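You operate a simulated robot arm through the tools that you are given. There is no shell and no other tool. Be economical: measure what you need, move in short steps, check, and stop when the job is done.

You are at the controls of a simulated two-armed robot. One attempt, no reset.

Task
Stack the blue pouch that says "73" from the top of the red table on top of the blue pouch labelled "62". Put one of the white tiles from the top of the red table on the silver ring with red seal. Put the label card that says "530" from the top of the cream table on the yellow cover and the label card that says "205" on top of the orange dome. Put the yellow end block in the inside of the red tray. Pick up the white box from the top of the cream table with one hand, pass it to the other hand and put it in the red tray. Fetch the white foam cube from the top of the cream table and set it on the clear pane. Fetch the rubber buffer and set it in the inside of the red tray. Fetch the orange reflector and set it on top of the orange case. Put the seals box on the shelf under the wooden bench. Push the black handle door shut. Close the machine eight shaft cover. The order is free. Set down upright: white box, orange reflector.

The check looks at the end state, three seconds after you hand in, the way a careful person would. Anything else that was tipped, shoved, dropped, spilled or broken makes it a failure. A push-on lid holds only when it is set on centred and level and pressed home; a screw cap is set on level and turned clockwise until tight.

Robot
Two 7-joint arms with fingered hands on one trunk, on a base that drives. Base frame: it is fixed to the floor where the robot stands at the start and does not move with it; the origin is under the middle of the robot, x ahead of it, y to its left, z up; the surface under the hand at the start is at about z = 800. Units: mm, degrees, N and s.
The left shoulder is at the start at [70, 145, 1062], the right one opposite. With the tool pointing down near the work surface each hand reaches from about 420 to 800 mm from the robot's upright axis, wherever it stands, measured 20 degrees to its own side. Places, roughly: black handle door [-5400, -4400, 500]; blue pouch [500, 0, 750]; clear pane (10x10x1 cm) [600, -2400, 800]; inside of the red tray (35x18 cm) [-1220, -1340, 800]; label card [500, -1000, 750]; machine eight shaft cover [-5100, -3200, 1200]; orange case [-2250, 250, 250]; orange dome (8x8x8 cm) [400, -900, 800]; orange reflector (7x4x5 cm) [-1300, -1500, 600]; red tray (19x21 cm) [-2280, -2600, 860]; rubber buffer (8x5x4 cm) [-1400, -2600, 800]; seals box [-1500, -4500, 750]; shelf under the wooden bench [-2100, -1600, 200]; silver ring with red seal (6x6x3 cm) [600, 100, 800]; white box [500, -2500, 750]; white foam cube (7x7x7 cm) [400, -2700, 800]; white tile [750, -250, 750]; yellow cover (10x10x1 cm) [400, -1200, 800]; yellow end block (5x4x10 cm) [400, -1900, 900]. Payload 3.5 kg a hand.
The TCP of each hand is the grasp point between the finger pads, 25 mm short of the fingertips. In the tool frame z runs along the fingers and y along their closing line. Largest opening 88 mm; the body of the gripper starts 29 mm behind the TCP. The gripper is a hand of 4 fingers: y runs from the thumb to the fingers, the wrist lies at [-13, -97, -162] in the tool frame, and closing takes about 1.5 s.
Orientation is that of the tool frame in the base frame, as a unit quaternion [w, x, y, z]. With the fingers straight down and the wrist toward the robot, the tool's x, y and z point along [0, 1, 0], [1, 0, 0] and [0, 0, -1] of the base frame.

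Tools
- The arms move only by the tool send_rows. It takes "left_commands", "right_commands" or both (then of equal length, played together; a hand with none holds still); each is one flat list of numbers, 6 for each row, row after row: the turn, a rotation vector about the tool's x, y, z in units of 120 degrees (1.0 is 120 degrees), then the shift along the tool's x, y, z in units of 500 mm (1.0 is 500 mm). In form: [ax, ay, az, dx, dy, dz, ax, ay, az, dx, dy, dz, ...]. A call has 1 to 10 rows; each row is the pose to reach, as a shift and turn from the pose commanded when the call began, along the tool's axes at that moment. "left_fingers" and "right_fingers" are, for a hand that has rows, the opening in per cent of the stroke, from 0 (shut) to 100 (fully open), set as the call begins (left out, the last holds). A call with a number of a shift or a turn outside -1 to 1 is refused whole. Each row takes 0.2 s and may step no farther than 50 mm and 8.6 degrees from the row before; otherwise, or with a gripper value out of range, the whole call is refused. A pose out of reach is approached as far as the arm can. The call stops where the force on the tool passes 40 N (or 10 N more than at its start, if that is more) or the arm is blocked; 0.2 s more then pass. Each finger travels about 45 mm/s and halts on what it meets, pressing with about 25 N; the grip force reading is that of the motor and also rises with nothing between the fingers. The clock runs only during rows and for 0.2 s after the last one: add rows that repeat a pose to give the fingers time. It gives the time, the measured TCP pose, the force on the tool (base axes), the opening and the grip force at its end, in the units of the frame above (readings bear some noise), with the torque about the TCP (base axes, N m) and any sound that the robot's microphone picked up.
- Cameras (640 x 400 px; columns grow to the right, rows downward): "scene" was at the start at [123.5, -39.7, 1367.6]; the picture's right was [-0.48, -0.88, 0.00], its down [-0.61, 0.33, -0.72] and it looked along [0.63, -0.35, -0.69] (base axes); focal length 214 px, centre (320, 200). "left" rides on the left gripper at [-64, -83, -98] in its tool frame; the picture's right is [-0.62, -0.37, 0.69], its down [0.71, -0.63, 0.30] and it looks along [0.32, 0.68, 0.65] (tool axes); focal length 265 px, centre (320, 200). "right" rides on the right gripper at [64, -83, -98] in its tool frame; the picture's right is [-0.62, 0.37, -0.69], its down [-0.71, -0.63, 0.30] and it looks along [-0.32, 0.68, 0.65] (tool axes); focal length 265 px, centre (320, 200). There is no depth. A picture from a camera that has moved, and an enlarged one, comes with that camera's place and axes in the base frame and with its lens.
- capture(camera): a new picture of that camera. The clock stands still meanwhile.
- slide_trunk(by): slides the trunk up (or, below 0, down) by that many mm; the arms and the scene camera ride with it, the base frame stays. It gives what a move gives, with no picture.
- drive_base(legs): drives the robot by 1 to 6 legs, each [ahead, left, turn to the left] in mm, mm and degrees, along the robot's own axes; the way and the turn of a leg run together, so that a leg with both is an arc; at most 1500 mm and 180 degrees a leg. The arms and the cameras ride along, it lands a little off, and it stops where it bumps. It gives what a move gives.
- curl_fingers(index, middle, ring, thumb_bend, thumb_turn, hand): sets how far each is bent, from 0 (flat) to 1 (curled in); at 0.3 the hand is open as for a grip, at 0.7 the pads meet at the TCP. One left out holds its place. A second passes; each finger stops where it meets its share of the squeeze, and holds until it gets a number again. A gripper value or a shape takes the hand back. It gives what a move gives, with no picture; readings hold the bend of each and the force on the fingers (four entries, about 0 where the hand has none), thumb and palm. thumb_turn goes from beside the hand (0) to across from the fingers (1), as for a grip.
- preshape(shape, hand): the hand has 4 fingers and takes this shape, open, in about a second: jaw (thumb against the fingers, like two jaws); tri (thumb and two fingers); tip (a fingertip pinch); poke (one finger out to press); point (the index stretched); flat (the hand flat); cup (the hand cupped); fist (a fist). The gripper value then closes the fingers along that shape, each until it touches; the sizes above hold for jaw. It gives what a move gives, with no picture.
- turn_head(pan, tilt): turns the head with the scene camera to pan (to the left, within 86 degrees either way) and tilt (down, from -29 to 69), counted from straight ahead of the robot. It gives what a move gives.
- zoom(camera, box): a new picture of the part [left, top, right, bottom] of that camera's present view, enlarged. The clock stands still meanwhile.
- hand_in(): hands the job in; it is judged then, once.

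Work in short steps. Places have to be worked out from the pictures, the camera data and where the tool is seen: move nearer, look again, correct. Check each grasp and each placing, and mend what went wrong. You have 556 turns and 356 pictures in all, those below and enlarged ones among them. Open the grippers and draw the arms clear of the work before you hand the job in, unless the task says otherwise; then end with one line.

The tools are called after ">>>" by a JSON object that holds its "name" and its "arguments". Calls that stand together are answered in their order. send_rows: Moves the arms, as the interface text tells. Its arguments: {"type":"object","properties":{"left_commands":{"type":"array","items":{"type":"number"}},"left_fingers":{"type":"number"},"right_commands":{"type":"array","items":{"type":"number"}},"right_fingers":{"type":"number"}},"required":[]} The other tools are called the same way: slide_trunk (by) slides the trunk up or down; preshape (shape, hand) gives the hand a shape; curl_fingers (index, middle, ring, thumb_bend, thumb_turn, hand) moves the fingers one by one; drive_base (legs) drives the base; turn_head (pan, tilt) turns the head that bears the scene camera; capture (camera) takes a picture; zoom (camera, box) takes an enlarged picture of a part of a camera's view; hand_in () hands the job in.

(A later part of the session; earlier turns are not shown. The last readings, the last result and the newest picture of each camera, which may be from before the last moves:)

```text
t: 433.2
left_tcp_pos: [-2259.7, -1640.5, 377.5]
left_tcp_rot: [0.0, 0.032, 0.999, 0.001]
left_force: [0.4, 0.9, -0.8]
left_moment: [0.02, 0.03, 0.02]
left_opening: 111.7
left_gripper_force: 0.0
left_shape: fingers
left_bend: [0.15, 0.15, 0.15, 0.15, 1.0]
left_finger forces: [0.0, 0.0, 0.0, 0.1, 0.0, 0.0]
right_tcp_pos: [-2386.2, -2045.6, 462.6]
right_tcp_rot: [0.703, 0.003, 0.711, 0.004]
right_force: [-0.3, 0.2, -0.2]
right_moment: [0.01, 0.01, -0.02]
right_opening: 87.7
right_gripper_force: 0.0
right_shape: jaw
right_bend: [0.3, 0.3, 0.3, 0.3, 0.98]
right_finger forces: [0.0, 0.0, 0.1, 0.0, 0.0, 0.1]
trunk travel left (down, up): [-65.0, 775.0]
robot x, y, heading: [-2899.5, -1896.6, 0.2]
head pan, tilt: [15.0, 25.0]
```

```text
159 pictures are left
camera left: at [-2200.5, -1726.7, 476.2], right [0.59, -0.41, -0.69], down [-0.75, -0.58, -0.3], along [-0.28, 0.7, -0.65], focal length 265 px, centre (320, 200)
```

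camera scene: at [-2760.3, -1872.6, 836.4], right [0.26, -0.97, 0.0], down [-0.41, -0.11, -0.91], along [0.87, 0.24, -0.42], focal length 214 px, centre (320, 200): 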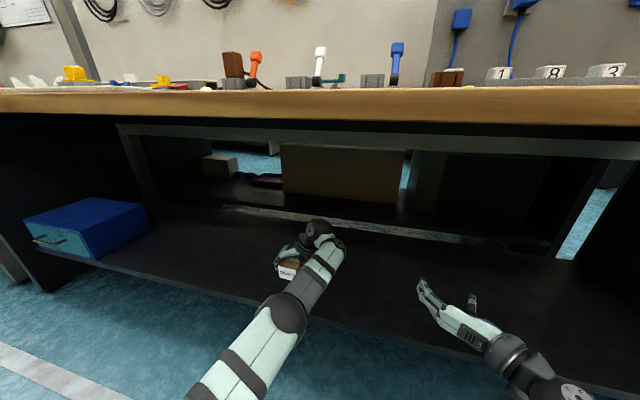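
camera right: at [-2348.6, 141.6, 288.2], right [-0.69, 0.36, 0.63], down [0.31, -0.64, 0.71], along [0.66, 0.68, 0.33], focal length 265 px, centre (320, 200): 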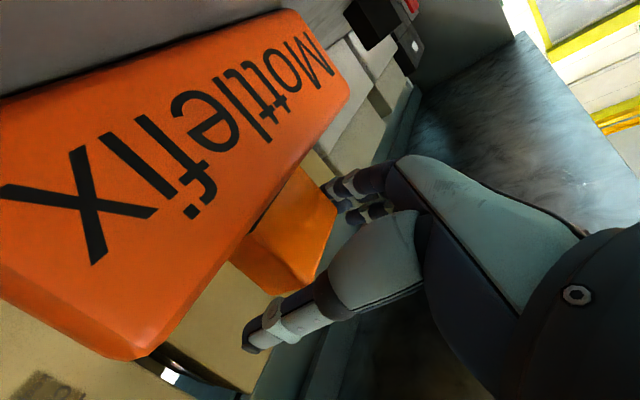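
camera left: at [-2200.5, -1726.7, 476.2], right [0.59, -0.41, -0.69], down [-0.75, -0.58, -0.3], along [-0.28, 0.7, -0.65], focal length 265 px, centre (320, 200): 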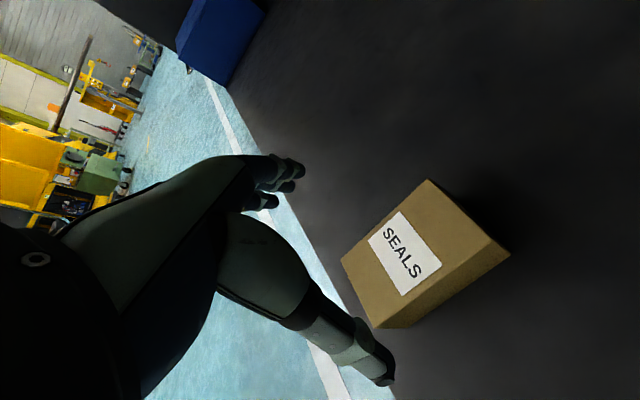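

Seals box rests fully on the shelf. Back out, raise the trunk, turn to face −x, and look for the machine with the door and shaft cover.

>>> {"name": "drive_base", "arguments": {"legs": [[-500, 0, 0]]}}

>>> {"name": "slide_trunk", "arguments": {"by": 400}}

>>> {"name": "slide_trunk", "arguments": {"by": 160}}

>>> {"name": "drive_base", "arguments": {"legs": [[0, -900, 0], [0, 0, -90], [0, 0, -90]]}}

>>> {"name": "turn_head", "arguments": {"pan": 15, "tilt": 15}}

>>> {"name": "capture", "arguments": {"camera": "scene"}}

```text
t: 436.2
left_tcp_pos: [-2759.5, -1638.7, 377.9]
left_tcp_rot: [-0.001, 0.029, 1.0, 0.002]
left_force: [0.3, -0.6, 0.4]
left_moment: [0.02, 0.0, 0.04]
left_opening: 111.6
left_gripper_force: 0.0
left_shape: fingers
left_bend: [0.15, 0.15, 0.15, 0.15, 1.0]
left_finger forces: [0.0, 0.1, 0.0, 0.1, 0.1, 0.1]
right_tcp_pos: [-2884.1, -2046.7, 462.5]
right_tcp_rot: [0.704, 0.0, 0.71, 0.007]
right_force: [0.2, -0.6, -0.5]
right_moment: [0.0, -0.01, 0.0]
right_opening: 88.2
right_gripper_force: 0.1
right_shape: jaw
right_bend: [0.3, 0.3, 0.3, 0.3, 0.98]
right_finger forces: [0.0, 0.0, 0.1, 0.0, 0.0, 0.0]
trunk travel left (down, up): [-65.0, 775.0]
robot x, y, heading: [-3398.8, -1901.1, 0.8]
head pan, tilt: [15.0, 25.0]
```

```text
t: 440.0
left_tcp_pos: [-2759.4, -1639.6, 779.0]
left_tcp_rot: [-0.002, 0.03, 1.0, 0.001]
left_force: [0.1, 0.8, 0.5]
left_moment: [0.02, -0.01, -0.02]
left_opening: 111.5
left_gripper_force: 0.0
left_shape: fingers
left_bend: [0.15, 0.15, 0.15, 0.15, 1.0]
left_finger forces: [0.0, 0.0, 0.0, 0.0, 0.0, 0.1]
right_tcp_pos: [-2883.9, -2046.0, 862.9]
right_tcp_rot: [0.704, 0.0, 0.71, 0.007]
right_force: [-0.8, -0.6, 0.0]
right_moment: [0.02, 0.0, 0.01]
right_opening: 87.8
right_gripper_force: 0.0
right_shape: jaw
right_bend: [0.3, 0.3, 0.3, 0.3, 0.98]
right_finger forces: [0.1, 0.1, 0.1, 0.0, 0.1, 0.0]
trunk travel left (down, up): [-465.0, 375.0]
robot x, y, heading: [-3401.0, -1895.3, 0.7]
head pan, tilt: [15.0, 25.0]
```

```text
t: 441.8
left_tcp_pos: [-2760.4, -1639.4, 937.9]
left_tcp_rot: [-0.001, 0.029, 1.0, 0.0]
left_force: [-0.4, 1.5, -0.1]
left_moment: [0.03, -0.03, 0.02]
left_opening: 111.7
left_gripper_force: 0.0
left_shape: fingers
left_bend: [0.15, 0.15, 0.15, 0.15, 1.0]
left_finger forces: [0.0, 0.0, 0.0, 0.0, 0.1, 0.1]
right_tcp_pos: [-2883.9, -2045.5, 1021.4]
right_tcp_rot: [0.704, 0.0, 0.71, 0.008]
right_force: [-0.3, -0.4, -0.2]
right_moment: [0.0, 0.02, 0.03]
right_opening: 87.7
right_gripper_force: 0.0
right_shape: jaw
right_bend: [0.3, 0.3, 0.3, 0.3, 0.98]
right_finger forces: [0.1, 0.0, 0.0, 0.0, 0.1, 0.0]
trunk travel left (down, up): [-625.0, 215.0]
robot x, y, heading: [-3403.1, -1899.7, 1.0]
head pan, tilt: [15.0, 25.0]
```

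```text
t: 454.2
left_tcp_pos: [-4035.6, -3053.3, 937.2]
left_tcp_rot: [0.001, 1.0, -0.03, 0.001]
left_force: [0.8, 0.0, 0.5]
left_moment: [0.02, 0.02, 0.01]
left_opening: 111.7
left_gripper_force: 0.0
left_shape: fingers
left_bend: [0.15, 0.15, 0.15, 0.15, 1.0]
left_finger forces: [0.1, 0.0, 0.1, 0.1, 0.1, 0.1]
right_tcp_pos: [-3909.3, -2647.0, 1022.1]
right_tcp_rot: [0.006, 0.71, -0.001, -0.704]
right_force: [0.1, 0.2, -0.8]
right_moment: [-0.01, -0.01, 0.01]
right_opening: 87.5
right_gripper_force: 0.1
right_shape: jaw
right_bend: [0.3, 0.3, 0.3, 0.3, 0.98]
right_finger forces: [0.0, 0.1, 0.1, 0.1, 0.0, 0.0]
trunk travel left (down, up): [-625.0, 215.0]
robot x, y, heading: [-3390.3, -2792.5, -179.8]
head pan, tilt: [15.0, 25.0]
```

```text
t: 454.9
left_tcp_pos: [-4036.3, -3053.3, 938.1]
left_tcp_rot: [0.002, 1.0, -0.031, 0.001]
left_force: [-0.6, 0.9, 0.6]
left_moment: [-0.02, -0.01, 0.05]
left_opening: 111.6
left_gripper_force: 0.0
left_shape: fingers
left_bend: [0.15, 0.15, 0.15, 0.15, 1.0]
left_finger forces: [0.0, 0.0, 0.1, 0.0, 0.0, 0.0]
right_tcp_pos: [-3909.3, -2647.0, 1022.2]
right_tcp_rot: [0.007, 0.71, -0.001, -0.704]
right_force: [-0.7, 0.9, 1.0]
right_moment: [0.03, 0.01, 0.02]
right_opening: 87.8
right_gripper_force: 0.1
right_shape: jaw
right_bend: [0.3, 0.3, 0.3, 0.3, 0.98]
right_finger forces: [0.0, 0.0, 0.0, 0.0, 0.1, 0.0]
trunk travel left (down, up): [-625.0, 215.0]
robot x, y, heading: [-3392.7, -2796.9, -179.7]
head pan, tilt: [15.0, 15.0]
```

```text
158 pictures are left
camera scene: at [-3533.4, -2819.8, 1412.7], right [-0.27, 0.96, 0.0], down [0.25, 0.07, -0.97], along [-0.93, -0.26, -0.26], focal length 214 px, centre (320, 200)
```

scene: 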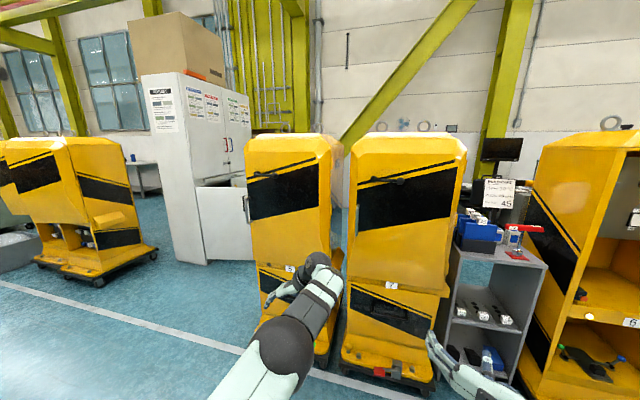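

>>> {"name": "zoom", "arguments": {"camera": "scene", "box": [230, 120, 480, 300]}}

>>> {"name": "zoom", "arguments": {"camera": "scene", "box": [130, 60, 280, 270]}}

```text
2.22 times, centred on (355, 210) of scene
camera zoom: at [-3533.4, -2819.8, 1412.7], right [-0.27, 0.96, 0.0], down [0.25, 0.07, -0.97], along [-0.93, -0.26, -0.26], focal length 477 px, centre (242, 178)
```

zoom: 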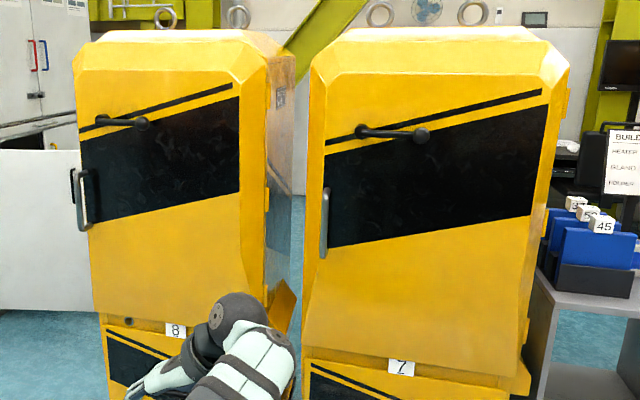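

```text
1.90 times, centred on (205, 165) of scene
camera zoom: at [-3533.4, -2819.8, 1412.7], right [-0.27, 0.96, 0.0], down [0.25, 0.07, -0.97], along [-0.93, -0.26, -0.26], focal length 408 px, centre (539, 267)
```

zoom: 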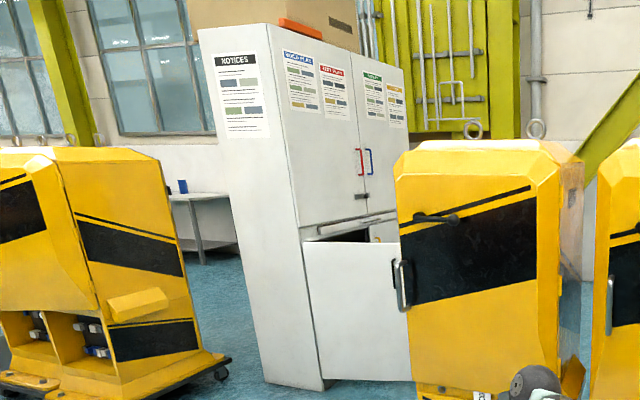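

Machine 8 is the middle yellow one; its shaft cover should be on its right side. The white cabinet's lower door with a black handle stands open. Drive closer to see machine 8's right side.

>>> {"name": "drive_base", "arguments": {"legs": [[450, -150, 0]]}}

>>> {"name": "turn_head", "arguments": {"pan": 15, "tilt": 10}}

>>> {"name": "capture", "arguments": {"camera": "scene"}}

```text
t: 457.6
left_tcp_pos: [-4474.0, -2901.3, 936.8]
left_tcp_rot: [0.0, 0.999, -0.036, 0.006]
left_force: [3.4, -0.1, 0.7]
left_moment: [0.05, 0.24, -0.18]
left_opening: 111.9
left_gripper_force: 0.1
left_shape: fingers
left_bend: [0.15, 0.15, 0.15, 0.15, 1.0]
left_finger forces: [0.0, 0.1, 0.0, 0.0, 0.0, 0.0]
right_tcp_pos: [-4345.2, -2497.3, 1022.1]
right_tcp_rot: [0.003, 0.71, -0.004, -0.704]
right_force: [-0.5, -0.8, 0.0]
right_moment: [-0.03, -0.03, 0.02]
right_opening: 87.8
right_gripper_force: 0.1
right_shape: jaw
right_bend: [0.3, 0.3, 0.3, 0.3, 0.98]
right_finger forces: [0.0, 0.0, 0.0, 0.1, 0.0, 0.0]
trunk travel left (down, up): [-625.0, 215.0]
robot x, y, heading: [-3836.5, -2650.1, 180.1]
head pan, tilt: [15.0, 15.0]
stopped in leg 1: the force on the tool passed its limit at 120 N (the readings are from after the stop); the commanded pose is now the measured one
```

```text
t: 458.3
left_tcp_pos: [-4474.4, -2900.9, 936.6]
left_tcp_rot: [0.0, 0.999, -0.036, 0.005]
left_force: [2.1, -1.4, -0.1]
left_moment: [0.11, 0.33, -0.2]
left_opening: 111.8
left_gripper_force: 0.1
left_shape: fingers
left_bend: [0.15, 0.15, 0.15, 0.15, 1.0]
left_finger forces: [0.1, 0.0, 0.0, 0.0, 0.1, 0.1]
right_tcp_pos: [-4345.4, -2495.8, 1021.5]
right_tcp_rot: [0.002, 0.71, -0.003, -0.704]
right_force: [-0.7, -0.2, -0.4]
right_moment: [-0.01, 0.01, -0.02]
right_opening: 87.8
right_gripper_force: 0.0
right_shape: jaw
right_bend: [0.3, 0.3, 0.3, 0.3, 0.98]
right_finger forces: [0.1, 0.1, 0.0, 0.1, 0.1, 0.1]
trunk travel left (down, up): [-625.0, 215.0]
robot x, y, heading: [-3829.3, -2648.2, 179.9]
head pan, tilt: [15.0, 10.0]
```

```text
155 pictures are left
camera scene: at [-3970.8, -2673.4, 1420.9], right [-0.25, 0.97, 0.0], down [0.17, 0.04, -0.98], along [-0.95, -0.25, -0.17], focal length 214 px, centre (320, 200)
```

scene: 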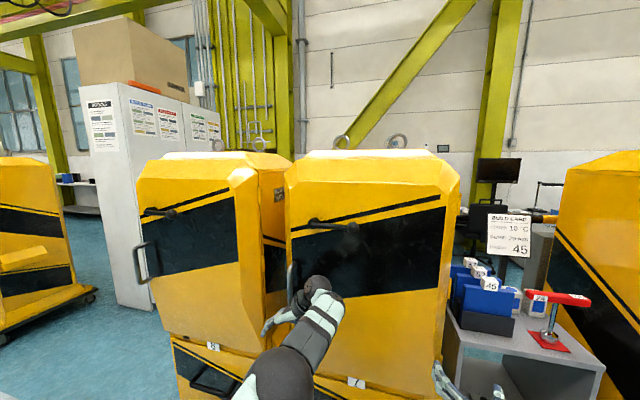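

The left hand bumped machine 7's front and stopped. Back off straight and check that nothing shifted.

>>> {"name": "drive_base", "arguments": {"legs": [[-350, 0, 0]]}}

>>> {"name": "capture", "arguments": {"camera": "scene"}}

```text
t: 460.6
left_tcp_pos: [-4123.0, -2902.5, 935.7]
left_tcp_rot: [0.001, 0.999, -0.037, 0.006]
left_force: [-0.4, -0.1, -0.1]
left_moment: [-0.02, 0.01, -0.01]
left_opening: 111.6
left_gripper_force: 0.1
left_shape: fingers
left_bend: [0.15, 0.15, 0.15, 0.15, 1.0]
left_finger forces: [0.0, 0.0, 0.0, 0.1, 0.0, 0.0]
right_tcp_pos: [-3993.4, -2498.1, 1022.3]
right_tcp_rot: [0.002, 0.711, -0.005, -0.703]
right_force: [0.3, 0.6, 0.5]
right_moment: [0.05, -0.03, 0.02]
right_opening: 87.8
right_gripper_force: 0.1
right_shape: jaw
right_bend: [0.3, 0.3, 0.3, 0.3, 0.98]
right_finger forces: [0.1, 0.1, 0.0, 0.0, 0.1, 0.1]
trunk travel left (down, up): [-625.0, 215.0]
robot x, y, heading: [-3481.8, -2653.4, 179.9]
head pan, tilt: [15.0, 10.0]
```

```text
154 pictures are left
camera scene: at [-3619.2, -2674.8, 1420.8], right [-0.25, 0.97, 0.0], down [0.17, 0.04, -0.98], along [-0.95, -0.25, -0.17], focal length 214 px, centre (320, 200)
```

scene: 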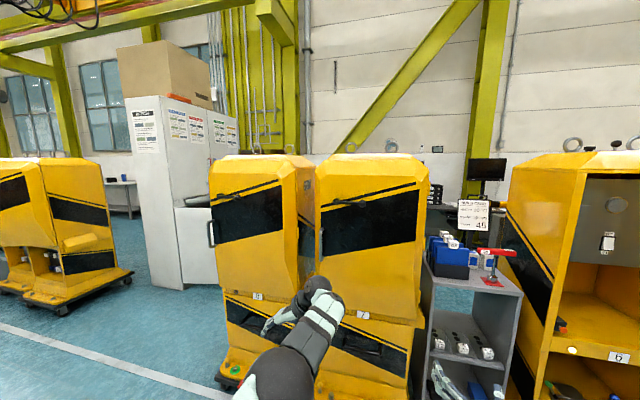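

>>> {"name": "zoom", "arguments": {"camera": "scene", "box": [200, 140, 430, 310]}}

>>> {"name": "zoom", "arguments": {"camera": "scene", "box": [260, 140, 360, 240]}}

```text
2.35 times, centred on (315, 225) of scene
camera zoom: at [-3619.2, -2674.8, 1420.8], right [-0.25, 0.97, 0.0], down [0.17, 0.04, -0.98], along [-0.95, -0.25, -0.17], focal length 505 px, centre (332, 141)
```

zoom: 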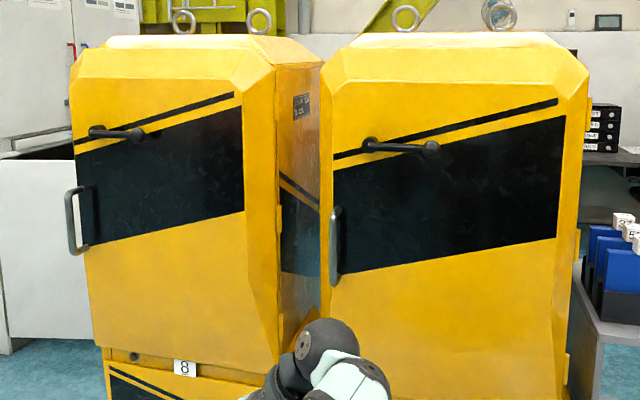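

```text
4.00 times, centred on (310, 190) of scene
camera zoom: at [-3619.2, -2674.8, 1420.8], right [-0.25, 0.97, 0.0], down [0.17, 0.04, -0.98], along [-0.95, -0.25, -0.17], focal length 858 px, centre (360, 240)
```

zoom: 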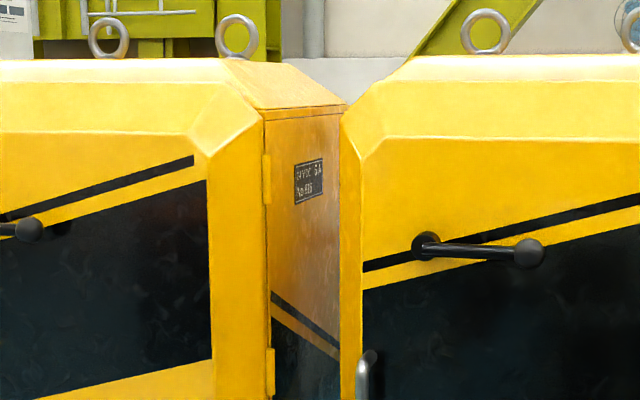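

Machine 8 spans y −3587…−3075 with front x≈−4600; its shaft cover may be at the side or rear. Drive left to see its left side and the white cabinet.

>>> {"name": "drive_base", "arguments": {"legs": [[0, 1450, 0], [350, 0, 0]]}}

>>> {"name": "turn_head", "arguments": {"pan": -15, "tilt": 12}}

>>> {"name": "capture", "arguments": {"camera": "scene"}}

```text
t: 469.9
left_tcp_pos: [-4474.3, -4397.2, 938.5]
left_tcp_rot: [0.0, 0.999, -0.034, 0.006]
left_force: [-1.6, 0.0, -0.8]
left_moment: [-0.03, 0.03, -0.03]
left_opening: 111.7
left_gripper_force: 0.0
left_shape: fingers
left_bend: [0.15, 0.15, 0.15, 0.15, 1.0]
left_finger forces: [0.0, 0.0, 0.0, 0.0, 0.0, 0.0]
right_tcp_pos: [-4348.9, -3992.2, 1022.6]
right_tcp_rot: [0.004, 0.711, -0.004, -0.703]
right_force: [0.6, -0.1, -0.2]
right_moment: [-0.01, -0.03, 0.0]
right_opening: 87.6
right_gripper_force: 0.1
right_shape: jaw
right_bend: [0.3, 0.3, 0.3, 0.3, 0.98]
right_finger forces: [0.0, 0.0, 0.1, 0.1, 0.1, 0.0]
trunk travel left (down, up): [-625.0, 215.0]
robot x, y, heading: [-3836.1, -4141.8, 179.8]
head pan, tilt: [15.0, 10.0]
```

```text
t: 470.8
left_tcp_pos: [-4476.7, -4397.4, 936.9]
left_tcp_rot: [0.0, 0.999, -0.034, 0.005]
left_force: [0.1, -0.6, -0.2]
left_moment: [-0.01, 0.04, 0.03]
left_opening: 111.9
left_gripper_force: 0.0
left_shape: fingers
left_bend: [0.15, 0.15, 0.15, 0.15, 1.0]
left_finger forces: [0.0, 0.1, 0.0, 0.1, 0.0, 0.0]
right_tcp_pos: [-4348.4, -3990.9, 1021.3]
right_tcp_rot: [0.004, 0.711, -0.004, -0.703]
right_force: [0.1, -0.3, 0.7]
right_moment: [-0.02, 0.02, -0.03]
right_opening: 87.9
right_gripper_force: 0.0
right_shape: jaw
right_bend: [0.3, 0.3, 0.3, 0.3, 0.98]
right_finger forces: [0.0, 0.0, 0.1, 0.0, 0.0, 0.0]
trunk travel left (down, up): [-625.0, 215.0]
robot x, y, heading: [-3833.5, -4140.4, 180.2]
head pan, tilt: [-15.0, 12.0]
```

```text
151 pictures are left
camera scene: at [-3973.9, -4119.4, 1417.6], right [0.26, 0.97, 0.0], down [0.2, -0.05, -0.98], along [-0.94, 0.25, -0.21], focal length 214 px, centre (320, 200)
```

scene: 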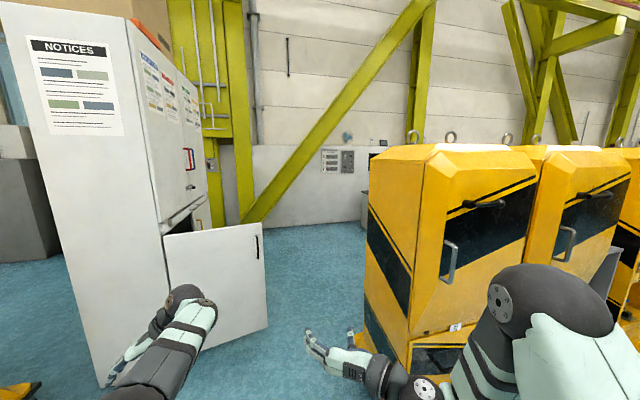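

Now I see the open lower door (hinge ≈[−5335,−4745], free edge ≈[−5470,−4153], top ≈925). First zoom in on machine 8 for its shaft cover.

>>> {"name": "zoom", "arguments": {"camera": "scene", "box": [340, 120, 640, 370]}}

>>> {"name": "zoom", "arguments": {"camera": "scene", "box": [140, 120, 300, 390]}}

```text
1.60 times, centred on (490, 245) of scene
camera zoom: at [-3973.9, -4119.4, 1417.6], right [0.26, 0.97, 0.0], down [0.2, -0.05, -0.98], along [-0.94, 0.25, -0.21], focal length 343 px, centre (48, 128)
```

zoom: 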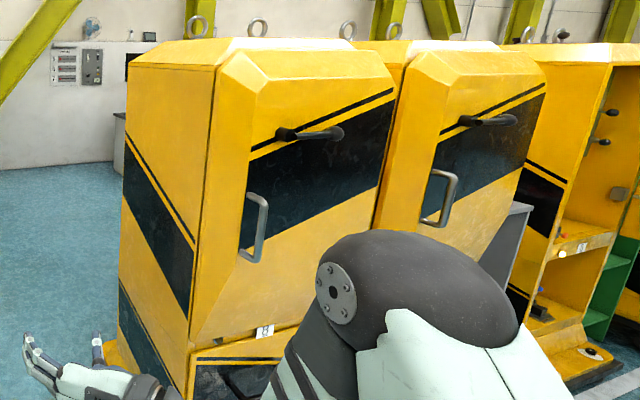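

```text
1.48 times, centred on (220, 255) of scene
camera zoom: at [-3973.9, -4119.4, 1417.6], right [0.26, 0.97, 0.0], down [0.2, -0.05, -0.98], along [-0.94, 0.25, -0.21], focal length 318 px, centre (468, 118)
```

zoom: 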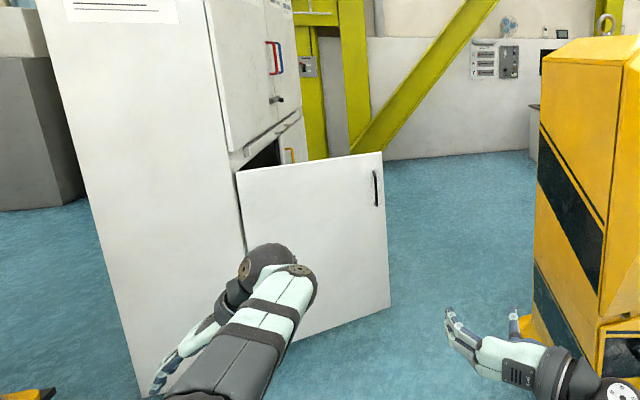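

The open door is clear: outer face toward me, bar handle near the free edge. Make a left fist, lower the trunk 290, and drive up to the door's east side.

>>> {"name": "preshape", "arguments": {"shape": "fist", "hand": "left"}}

>>> {"name": "slide_trunk", "arguments": {"by": -290}}

>>> {"name": "drive_base", "arguments": {"legs": [[700, -110, 0]]}}

>>> {"name": "turn_head", "arguments": {"pan": 20, "tilt": 25}}

>>> {"name": "capture", "arguments": {"camera": "scene"}}

```text
t: 471.7
left_tcp_pos: [-4476.1, -4397.8, 936.8]
left_tcp_rot: [0.0, 0.999, -0.035, 0.006]
left_force: [-0.3, 0.0, -0.3]
left_moment: [-0.01, 0.0, 0.03]
left_opening: 0.0
left_gripper_force: 0.1
left_shape: fist
left_bend: [1.0, 1.0, 1.0, 0.86, 0.85]
left_finger forces: [0.0, 0.1, 0.1, 0.1, 0.1, 0.1]
right_tcp_pos: [-4349.0, -3991.4, 1022.2]
right_tcp_rot: [0.004, 0.71, -0.004, -0.704]
right_force: [-0.3, -0.3, -0.1]
right_moment: [0.01, -0.02, 0.01]
right_opening: 87.8
right_gripper_force: 0.0
right_shape: jaw
right_bend: [0.3, 0.3, 0.3, 0.3, 0.98]
right_finger forces: [0.0, 0.1, 0.0, 0.1, 0.1, 0.0]
trunk travel left (down, up): [-625.0, 215.0]
robot x, y, heading: [-3835.2, -4144.4, 180.1]
head pan, tilt: [-15.0, 12.0]
```

```text
t: 474.6
left_tcp_pos: [-4475.0, -4397.6, 646.9]
left_tcp_rot: [0.0, 0.999, -0.035, 0.005]
left_force: [0.0, -0.5, 0.1]
left_moment: [-0.02, -0.02, -0.01]
left_opening: 0.3
left_gripper_force: 0.1
left_shape: fist
left_bend: [1.0, 1.0, 1.0, 0.86, 0.85]
left_finger forces: [0.1, 0.1, 0.1, 0.0, 0.1, 0.0]
right_tcp_pos: [-4348.4, -3992.2, 731.6]
right_tcp_rot: [0.003, 0.71, -0.004, -0.704]
right_force: [-0.2, 0.8, -1.0]
right_moment: [-0.02, 0.01, -0.01]
right_opening: 87.9
right_gripper_force: 0.2
right_shape: jaw
right_bend: [0.3, 0.3, 0.3, 0.3, 0.98]
right_finger forces: [0.0, 0.0, 0.0, 0.0, 0.0, 0.1]
trunk travel left (down, up): [-335.0, 505.0]
robot x, y, heading: [-3836.9, -4143.2, 180.0]
head pan, tilt: [-15.0, 12.0]
```

```text
t: 478.4
left_tcp_pos: [-5163.7, -4289.0, 647.2]
left_tcp_rot: [0.0, 0.999, -0.034, 0.007]
left_force: [-0.2, -0.7, -0.3]
left_moment: [-0.03, 0.0, 0.02]
left_opening: 0.0
left_gripper_force: 0.0
left_shape: fist
left_bend: [1.0, 1.0, 1.0, 0.86, 0.85]
left_finger forces: [0.1, 0.0, 0.1, 0.0, 0.1, 0.0]
right_tcp_pos: [-5035.7, -3885.1, 731.9]
right_tcp_rot: [0.004, 0.711, -0.003, -0.703]
right_force: [0.4, -0.1, -0.9]
right_moment: [0.06, 0.0, -0.01]
right_opening: 87.9
right_gripper_force: 0.1
right_shape: jaw
right_bend: [0.3, 0.3, 0.3, 0.3, 0.98]
right_finger forces: [0.1, 0.0, 0.1, 0.0, 0.0, 0.0]
trunk travel left (down, up): [-335.0, 505.0]
robot x, y, heading: [-4519.7, -4037.8, 180.1]
head pan, tilt: [-15.0, 12.0]
```

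```text
t: 479.4
left_tcp_pos: [-5162.9, -4289.5, 648.5]
left_tcp_rot: [0.0, 0.999, -0.034, 0.005]
left_force: [0.4, 0.8, 0.0]
left_moment: [0.0, 0.02, 0.0]
left_opening: 0.2
left_gripper_force: 0.1
left_shape: fist
left_bend: [1.0, 1.0, 1.0, 0.86, 0.85]
left_finger forces: [0.0, 0.0, 0.0, 0.1, 0.0, 0.0]
right_tcp_pos: [-5036.3, -3884.4, 733.0]
right_tcp_rot: [0.005, 0.71, -0.003, -0.704]
right_force: [-0.2, 0.2, 0.2]
right_moment: [-0.01, -0.03, 0.01]
right_opening: 87.9
right_gripper_force: 0.0
right_shape: jaw
right_bend: [0.3, 0.3, 0.3, 0.3, 0.98]
right_finger forces: [0.0, 0.1, 0.0, 0.1, 0.0, 0.1]
trunk travel left (down, up): [-335.0, 505.0]
robot x, y, heading: [-4521.5, -4036.2, 179.9]
head pan, tilt: [20.0, 25.0]
```

```text
148 pictures are left
camera scene: at [-4657.8, -4066.6, 1106.5], right [-0.34, 0.94, 0.0], down [0.4, 0.14, -0.91], along [-0.85, -0.31, -0.42], focal length 214 px, centre (320, 200)
```

scene: 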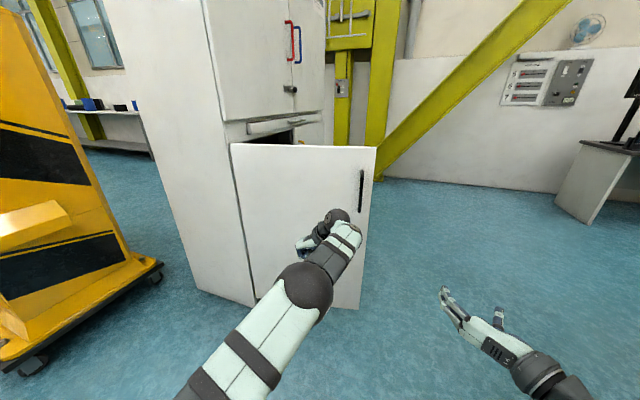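

Now push: drive forward so the fist swings the door, then curve left.

>>> {"name": "drive_base", "arguments": {"legs": [[330, 0, 0]]}}

>>> {"name": "capture", "arguments": {"camera": "scene"}}

```text
t: 481.6
left_tcp_pos: [-5488.7, -4287.0, 647.2]
left_tcp_rot: [0.0, 0.999, -0.034, 0.006]
left_force: [0.2, 0.3, -0.5]
left_moment: [0.02, 0.03, -0.02]
left_opening: 0.0
left_gripper_force: 0.1
left_shape: fist
left_bend: [1.0, 1.0, 1.0, 0.86, 0.85]
left_finger forces: [0.1, 0.1, 0.0, 0.1, 0.0, 0.0]
right_tcp_pos: [-5361.4, -3882.8, 731.5]
right_tcp_rot: [0.003, 0.71, -0.003, -0.704]
right_force: [-1.1, 0.2, -0.1]
right_moment: [-0.01, 0.08, -0.03]
right_opening: 87.7
right_gripper_force: 0.0
right_shape: jaw
right_bend: [0.3, 0.3, 0.3, 0.3, 0.98]
right_finger forces: [0.0, 0.1, 0.1, 0.0, 0.1, 0.0]
trunk travel left (down, up): [-335.0, 505.0]
robot x, y, heading: [-4848.7, -4032.1, 180.2]
head pan, tilt: [20.0, 25.0]
```

```text
147 pictures are left
camera scene: at [-4983.1, -4066.1, 1106.4], right [-0.34, 0.94, 0.0], down [0.4, 0.14, -0.91], along [-0.85, -0.31, -0.42], focal length 214 px, centre (320, 200)
```

scene: 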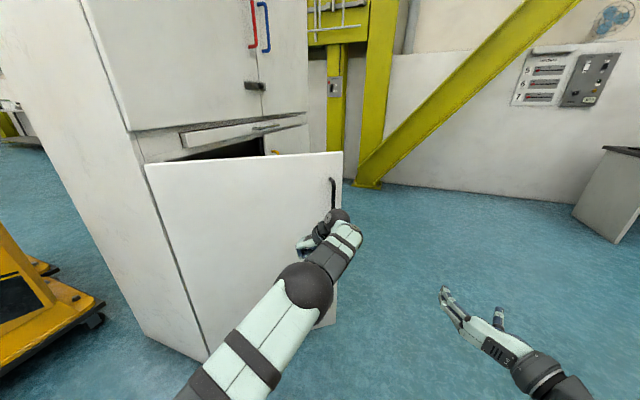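

The door is swinging. Continue curving left.

>>> {"name": "drive_base", "arguments": {"legs": [[100, 90, 0], [90, 110, 0]]}}

>>> {"name": "capture", "arguments": {"camera": "scene"}}

```text
t: 483.9
left_tcp_pos: [-5676.5, -4487.2, 646.7]
left_tcp_rot: [0.0, 0.999, -0.034, 0.006]
left_force: [-0.2, -0.1, 0.0]
left_moment: [0.01, -0.04, -0.02]
left_opening: 0.1
left_gripper_force: 0.0
left_shape: fist
left_bend: [1.0, 1.0, 1.0, 0.86, 0.85]
left_finger forces: [0.0, 0.0, 0.0, 0.0, 0.0, 0.0]
right_tcp_pos: [-5550.4, -4083.3, 731.4]
right_tcp_rot: [0.003, 0.711, -0.004, -0.703]
right_force: [-0.7, 0.2, 0.5]
right_moment: [0.0, 0.03, 0.02]
right_opening: 87.7
right_gripper_force: 0.0
right_shape: jaw
right_bend: [0.3, 0.3, 0.3, 0.3, 0.98]
right_finger forces: [0.0, 0.1, 0.0, 0.1, 0.0, 0.1]
trunk travel left (down, up): [-335.0, 505.0]
robot x, y, heading: [-5036.9, -4234.7, 180.0]
head pan, tilt: [20.0, 25.0]
```

```text
146 pictures are left
camera scene: at [-5172.6, -4265.5, 1106.4], right [-0.34, 0.94, 0.0], down [0.4, 0.14, -0.91], along [-0.85, -0.31, -0.42], focal length 214 px, centre (320, 200)
```

scene: 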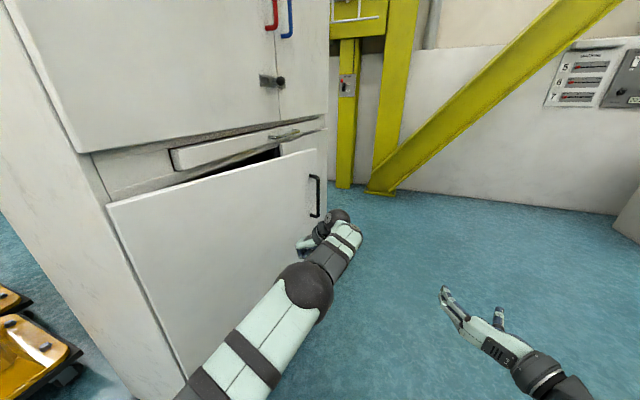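

Nearly closed. Push left (−y) the rest.

>>> {"name": "drive_base", "arguments": {"legs": [[20, 120, 0]]}}

>>> {"name": "capture", "arguments": {"camera": "scene"}}

```text
t: 485.1
left_tcp_pos: [-5696.1, -4606.0, 646.4]
left_tcp_rot: [0.0, 0.999, -0.034, 0.006]
left_force: [-0.5, 0.3, 1.0]
left_moment: [-0.02, 0.0, 0.03]
left_opening: 0.0
left_gripper_force: 0.1
left_shape: fist
left_bend: [1.0, 1.0, 1.0, 0.86, 0.85]
left_finger forces: [0.1, 0.0, 0.1, 0.1, 0.1, 0.1]
right_tcp_pos: [-5570.1, -4199.8, 731.7]
right_tcp_rot: [0.003, 0.711, -0.003, -0.703]
right_force: [-1.1, 0.3, -0.7]
right_moment: [0.0, -0.03, -0.03]
right_opening: 87.9
right_gripper_force: 0.2
right_shape: jaw
right_bend: [0.3, 0.3, 0.3, 0.3, 0.98]
right_finger forces: [0.0, 0.1, 0.0, 0.0, 0.0, 0.0]
trunk travel left (down, up): [-335.0, 505.0]
robot x, y, heading: [-5055.4, -4349.4, -180.2]
head pan, tilt: [20.0, 25.0]
```

```text
145 pictures are left
camera scene: at [-5191.8, -4383.2, 1106.4], right [-0.34, 0.94, 0.0], down [0.4, 0.15, -0.91], along [-0.85, -0.31, -0.42], focal length 214 px, centre (320, 200)
```

scene: 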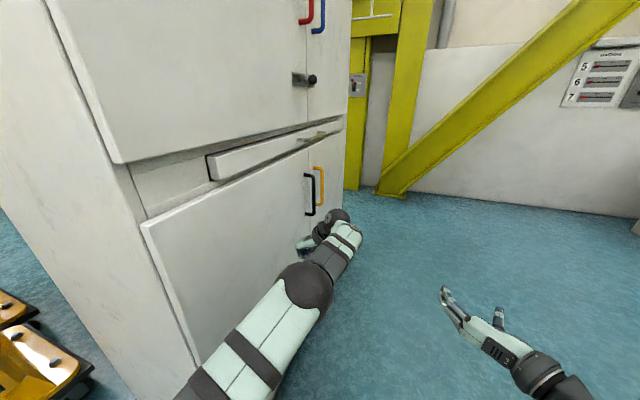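

>>> {"name": "drive_base", "arguments": {"legs": [[10, 50, 0]]}}

>>> {"name": "zoom", "arguments": {"camera": "scene", "box": [120, 80, 380, 360]}}

```text
t: 486.0
left_tcp_pos: [-5706.5, -4656.4, 648.1]
left_tcp_rot: [0.0, 0.999, -0.033, 0.006]
left_force: [0.6, 0.7, 0.1]
left_moment: [-0.01, 0.01, -0.01]
left_opening: 0.0
left_gripper_force: 0.0
left_shape: fist
left_bend: [1.0, 1.0, 1.0, 0.86, 0.85]
left_finger forces: [0.0, 0.4, 0.0, 0.0, 0.0, 0.0]
right_tcp_pos: [-5581.8, -4249.6, 732.1]
right_tcp_rot: [0.005, 0.71, -0.002, -0.704]
right_force: [0.0, 1.4, 0.1]
right_moment: [-0.02, 0.0, -0.02]
right_opening: 88.1
right_gripper_force: 0.1
right_shape: jaw
right_bend: [0.3, 0.3, 0.3, 0.3, 0.98]
right_finger forces: [0.0, 0.0, 0.1, 0.0, 0.0, 0.0]
trunk travel left (down, up): [-335.0, 505.0]
robot x, y, heading: [-5062.7, -4399.2, -179.8]
head pan, tilt: [20.0, 25.0]
```

```text
1.43 times, centred on (250, 220) of scene
camera zoom: at [-5201.6, -4432.2, 1106.5], right [-0.34, 0.94, 0.0], down [0.4, 0.15, -0.91], along [-0.85, -0.31, -0.42], focal length 306 px, centre (420, 171)
```

zoom: 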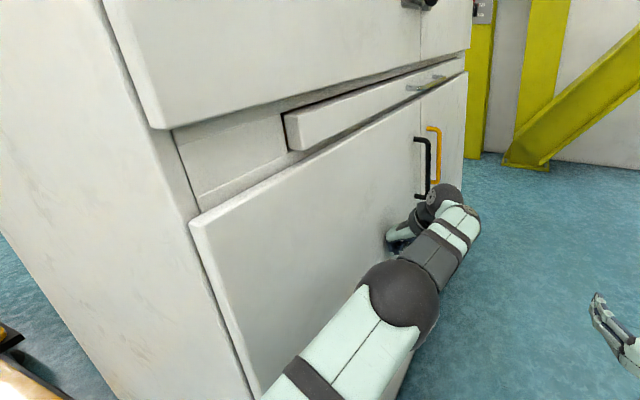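

Nearly flush. Push the last bit with the arm for force feedback.

>>> {"name": "send_rows", "arguments": {"left_commands": [0, 0, 0, 0, 0.02, 0, 0, 0, 0, 0, 0.04, 0, 0, 0, 0, 0, 0.06, 0, 0, 0, 0, 0, 0.08, 0, 0, 0, 0, 0, 0.1, 0, 0, 0, 0, 0, 0.12, 0]}}

>>> {"name": "zoom", "arguments": {"camera": "scene", "box": [120, 80, 380, 360]}}

```text
t: 486.5
left_tcp_pos: [-5707.9, -4655.1, 645.4]
left_tcp_rot: [-0.004, 0.999, -0.042, 0.009]
left_force: [0.6, 11.3, 0.8]
left_moment: [-0.57, 0.05, 0.1]
left_opening: 0.0
left_gripper_force: 0.1
left_shape: fist
left_bend: [1.0, 1.0, 1.0, 0.86, 0.85]
left_finger forces: [0.0, 11.2, 0.1, 0.0, 0.0, 0.1]
right_tcp_pos: [-5579.0, -4246.5, 731.1]
right_tcp_rot: [0.002, 0.711, -0.005, -0.703]
right_force: [0.5, 0.1, 0.4]
right_moment: [0.0, 0.0, 0.0]
right_opening: 87.7
right_gripper_force: 0.1
right_shape: jaw
right_bend: [0.3, 0.3, 0.3, 0.3, 0.98]
right_finger forces: [0.0, 0.0, 0.0, 0.0, 0.0, 0.0]
trunk travel left (down, up): [-335.0, 505.0]
robot x, y, heading: [-5067.4, -4400.4, 179.5]
head pan, tilt: [20.0, 25.0]
stopped in row 2 (left hand): the force on the tool passed its limit at 47 N (the readings are from after the stop); the commanded pose is now the measured one
```

```text
1.43 times, centred on (250, 220) of scene
camera zoom: at [-5201.3, -4430.2, 1106.6], right [-0.34, 0.94, 0.0], down [0.4, 0.14, -0.91], along [-0.85, -0.31, -0.42], focal length 306 px, centre (420, 171)
```

zoom: 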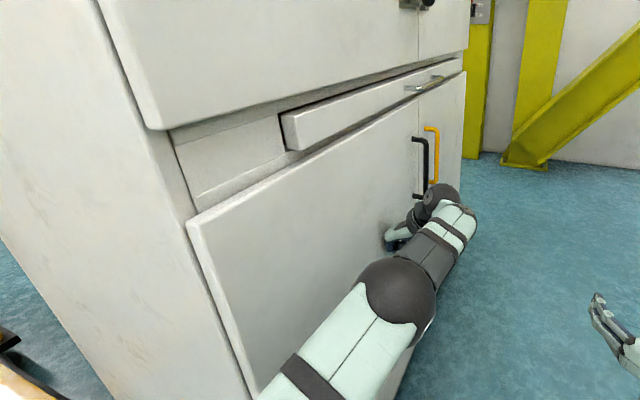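

Firm stop at 47 N: door shut. Move away to the right and verify.

>>> {"name": "drive_base", "arguments": {"legs": [[0, -330, 0]]}}

>>> {"name": "turn_head", "arguments": {"pan": 50, "tilt": 20}}

>>> {"name": "capture", "arguments": {"camera": "scene"}}

>>> {"name": "turn_head", "arguments": {"pan": -80, "tilt": 0}}

>>> {"name": "capture", "arguments": {"camera": "scene"}}

```text
t: 488.7
left_tcp_pos: [-5707.8, -4331.4, 644.6]
left_tcp_rot: [-0.004, 0.999, -0.037, 0.009]
left_force: [0.4, 0.6, 0.1]
left_moment: [-0.02, -0.01, 0.01]
left_opening: 0.0
left_gripper_force: 0.0
left_shape: fist
left_bend: [1.0, 1.0, 1.0, 0.86, 0.85]
left_finger forces: [0.1, 0.0, 0.1, 0.0, 0.1, 0.0]
right_tcp_pos: [-5580.7, -3918.2, 731.3]
right_tcp_rot: [0.005, 0.71, -0.002, -0.704]
right_force: [0.1, 0.8, -0.5]
right_moment: [0.01, -0.03, 0.02]
right_opening: 88.0
right_gripper_force: 0.0
right_shape: jaw
right_bend: [0.3, 0.3, 0.3, 0.3, 0.98]
right_finger forces: [0.0, 0.0, 0.1, 0.1, 0.0, 0.0]
trunk travel left (down, up): [-335.0, 505.0]
robot x, y, heading: [-5064.2, -4067.6, -179.7]
head pan, tilt: [20.0, 25.0]
```

```text
t: 489.7
left_tcp_pos: [-5706.8, -4330.4, 645.4]
left_tcp_rot: [-0.003, 0.999, -0.037, 0.01]
left_force: [-0.3, 0.9, 0.4]
left_moment: [0.0, -0.03, 0.02]
left_opening: 0.3
left_gripper_force: 0.1
left_shape: fist
left_bend: [1.0, 1.0, 1.0, 0.86, 0.85]
left_finger forces: [0.0, 0.0, 0.0, 0.0, 0.0, 0.0]
right_tcp_pos: [-5580.7, -3918.0, 731.1]
right_tcp_rot: [0.005, 0.711, -0.001, -0.703]
right_force: [0.1, 0.5, -0.6]
right_moment: [0.01, 0.01, 0.04]
right_opening: 87.8
right_gripper_force: 0.1
right_shape: jaw
right_bend: [0.3, 0.3, 0.3, 0.3, 0.98]
right_finger forces: [0.1, 0.0, 0.0, 0.0, 0.1, 0.1]
trunk travel left (down, up): [-335.0, 505.0]
robot x, y, heading: [-5066.5, -4064.2, -179.9]
head pan, tilt: [50.0, 20.0]
```

```text
142 pictures are left
camera scene: at [-5174.7, -4139.8, 1114.6], right [-0.77, 0.64, 0.0], down [0.22, 0.26, -0.94], along [-0.6, -0.72, -0.34], focal length 214 px, centre (320, 200)
```

scene: 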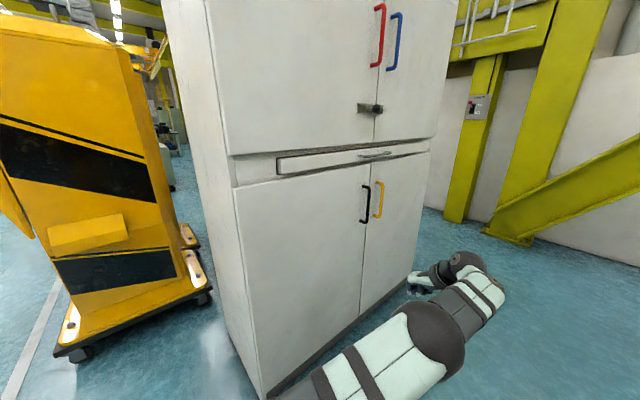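

```text
t: 491.8
left_tcp_pos: [-5706.9, -4331.3, 645.1]
left_tcp_rot: [-0.003, 0.999, -0.036, 0.008]
left_force: [0.1, -0.5, 0.2]
left_moment: [-0.01, 0.01, -0.02]
left_opening: 0.1
left_gripper_force: 0.0
left_shape: fist
left_bend: [1.0, 1.0, 1.0, 0.86, 0.85]
left_finger forces: [0.0, 0.0, 0.0, 0.0, 0.1, 0.0]
right_tcp_pos: [-5580.7, -3919.2, 732.0]
right_tcp_rot: [0.006, 0.711, -0.002, -0.703]
right_force: [0.2, -0.2, 0.9]
right_moment: [-0.01, 0.0, 0.0]
right_opening: 87.6
right_gripper_force: 0.2
right_shape: jaw
right_bend: [0.3, 0.3, 0.3, 0.3, 0.98]
right_finger forces: [0.1, 0.0, 0.1, 0.1, 0.0, 0.1]
trunk travel left (down, up): [-335.0, 505.0]
robot x, y, heading: [-5065.6, -4067.4, -179.8]
head pan, tilt: [-80.0, 0.0]
```

```text
141 pictures are left
camera scene: at [-5130.8, -3979.7, 1146.9], right [0.98, 0.18, 0.0], down [0.0, 0.0, -1.0], along [-0.18, 0.98, 0.0], focal length 214 px, centre (320, 200)
```

scene: 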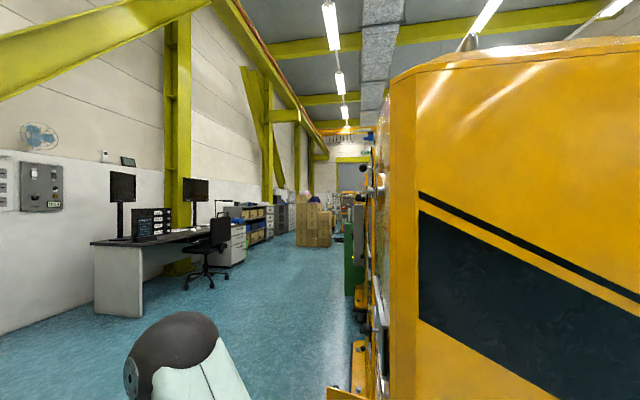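

Door is flush shut. Now look at machine 8's rear: drive around behind it.

>>> {"name": "drive_base", "arguments": {"legs": [[1000, 0, 0], [0, -750, 0]]}}

>>> {"name": "slide_trunk", "arguments": {"by": 290}}

>>> {"name": "turn_head", "arguments": {"pan": -86, "tilt": 10}}

>>> {"name": "drive_base", "arguments": {"legs": [[0, 0, -60]]}}

>>> {"name": "capture", "arguments": {"camera": "scene"}}

```text
t: 500.8
left_tcp_pos: [-6750.9, -3601.8, 645.3]
left_tcp_rot: [-0.003, 0.999, -0.031, 0.008]
left_force: [0.1, 0.8, 0.0]
left_moment: [0.0, -0.02, -0.02]
left_opening: 0.0
left_gripper_force: 0.2
left_shape: fist
left_bend: [1.0, 1.0, 1.0, 0.86, 0.85]
left_finger forces: [0.0, 0.1, 0.0, 0.1, 0.1, 0.0]
right_tcp_pos: [-6628.7, -3189.2, 731.4]
right_tcp_rot: [0.009, 0.711, 0.002, -0.703]
right_force: [-0.6, -0.3, 0.6]
right_moment: [0.04, 0.01, 0.01]
right_opening: 87.4
right_gripper_force: 0.1
right_shape: jaw
right_bend: [0.3, 0.3, 0.3, 0.3, 0.98]
right_finger forces: [0.1, 0.0, 0.0, 0.0, 0.0, 0.0]
trunk travel left (down, up): [-335.0, 505.0]
robot x, y, heading: [-6110.3, -3332.9, -179.3]
head pan, tilt: [-80.0, 0.0]
```

```text
t: 503.7
left_tcp_pos: [-6751.4, -3602.6, 934.9]
left_tcp_rot: [-0.004, 0.999, -0.032, 0.009]
left_force: [-0.2, -0.3, 0.8]
left_moment: [-0.01, 0.0, 0.05]
left_opening: 0.2
left_gripper_force: 0.1
left_shape: fist
left_bend: [1.0, 1.0, 1.0, 0.86, 0.85]
left_finger forces: [0.0, 0.0, 0.1, 0.0, 0.2, 0.0]
right_tcp_pos: [-6627.3, -3188.7, 1022.1]
right_tcp_rot: [0.01, 0.711, 0.002, -0.703]
right_force: [0.7, -0.8, -1.5]
right_moment: [0.02, 0.03, 0.01]
right_opening: 87.6
right_gripper_force: 0.1
right_shape: jaw
right_bend: [0.3, 0.3, 0.3, 0.3, 0.98]
right_finger forces: [0.0, 0.0, 0.0, 0.1, 0.0, 0.0]
trunk travel left (down, up): [-625.0, 215.0]
robot x, y, heading: [-6109.3, -3332.8, -179.2]
head pan, tilt: [-80.0, 0.0]
```

```text
t: 504.4
left_tcp_pos: [-6750.9, -3602.8, 934.6]
left_tcp_rot: [-0.005, 0.999, -0.032, 0.009]
left_force: [0.4, 0.4, 0.1]
left_moment: [0.0, -0.01, 0.01]
left_opening: 0.2
left_gripper_force: 0.1
left_shape: fist
left_bend: [1.0, 1.0, 1.0, 0.86, 0.85]
left_finger forces: [0.0, 0.1, 0.1, 0.0, 0.0, 0.1]
right_tcp_pos: [-6628.6, -3189.5, 1020.7]
right_tcp_rot: [0.01, 0.711, 0.003, -0.704]
right_force: [-0.4, 0.4, 0.2]
right_moment: [0.01, -0.04, 0.0]
right_opening: 87.8
right_gripper_force: 0.2
right_shape: jaw
right_bend: [0.3, 0.3, 0.3, 0.3, 0.98]
right_finger forces: [0.0, 0.0, 0.0, 0.1, 0.0, 0.0]
trunk travel left (down, up): [-625.0, 215.0]
robot x, y, heading: [-6113.0, -3333.1, -179.3]
head pan, tilt: [-85.9, 10.0]
```

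```text
t: 507.5
left_tcp_pos: [-6665.3, -2915.7, 934.5]
left_tcp_rot: [0.001, 0.85, -0.526, 0.009]
left_force: [-0.1, 0.7, -0.1]
left_moment: [0.01, 0.02, 0.03]
left_opening: 0.0
left_gripper_force: 0.1
left_shape: fist
left_bend: [1.0, 1.0, 1.0, 0.86, 0.85]
left_finger forces: [0.0, 0.1, 0.0, 0.0, 0.0, 0.0]
right_tcp_pos: [-6246.6, -2813.6, 1022.9]
right_tcp_rot: [-0.343, 0.616, -0.354, -0.614]
right_force: [0.3, 0.1, -0.4]
right_moment: [0.02, -0.02, 0.0]
right_opening: 87.3
right_gripper_force: 0.2
right_shape: jaw
right_bend: [0.3, 0.3, 0.3, 0.3, 0.98]
right_finger forces: [0.1, 0.0, 0.1, 0.1, 0.0, 0.0]
trunk travel left (down, up): [-625.0, 215.0]
robot x, y, heading: [-6108.3, -3336.3, 120.9]
head pan, tilt: [-85.9, 10.0]
```

```text
140 pictures are left
camera scene: at [-6060.6, -3235.9, 1420.9], right [0.57, -0.82, 0.0], down [-0.14, -0.1, -0.98], along [0.81, 0.56, -0.17], focal length 214 px, centre (320, 200)
```

scene: 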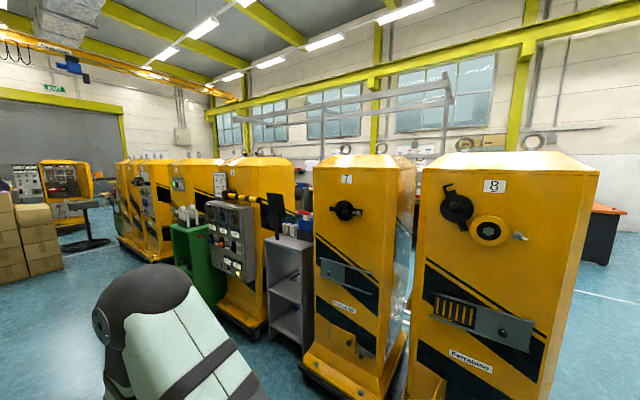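

There it is: on machine 8's rear a black cover is swung aside from the shaft (machine 7's is closed). Zoom in.

>>> {"name": "zoom", "arguments": {"camera": "scene", "box": [410, 160, 570, 280]}}

>>> {"name": "zoom", "arguments": {"camera": "scene", "box": [310, 170, 390, 250]}}

```text
3.33 times, centred on (490, 220) of scene
camera zoom: at [-6060.6, -3235.9, 1420.9], right [0.57, -0.82, 0.0], down [-0.14, -0.1, -0.98], along [0.81, 0.56, -0.17], focal length 715 px, centre (-247, 133)
```

zoom: 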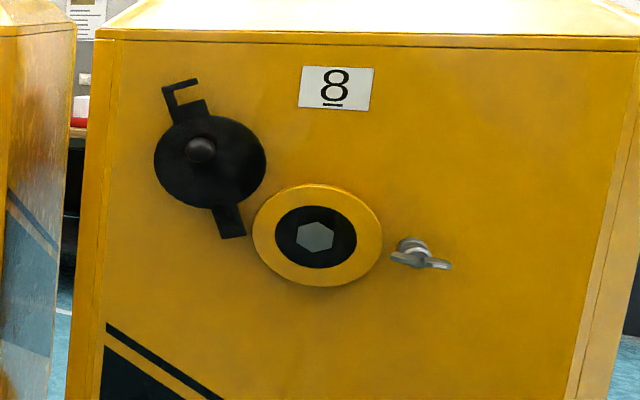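

```text
5.00 times, centred on (350, 210) of scene
camera zoom: at [-6060.6, -3235.9, 1420.9], right [0.57, -0.82, 0.0], down [-0.14, -0.1, -0.98], along [0.81, 0.56, -0.17], focal length 1072 px, centre (170, 150)
```

zoom: 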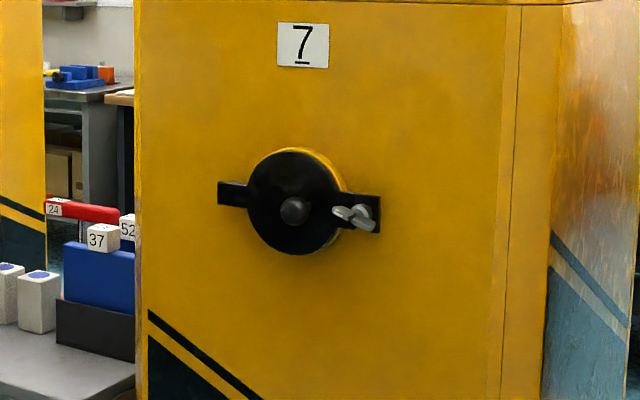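

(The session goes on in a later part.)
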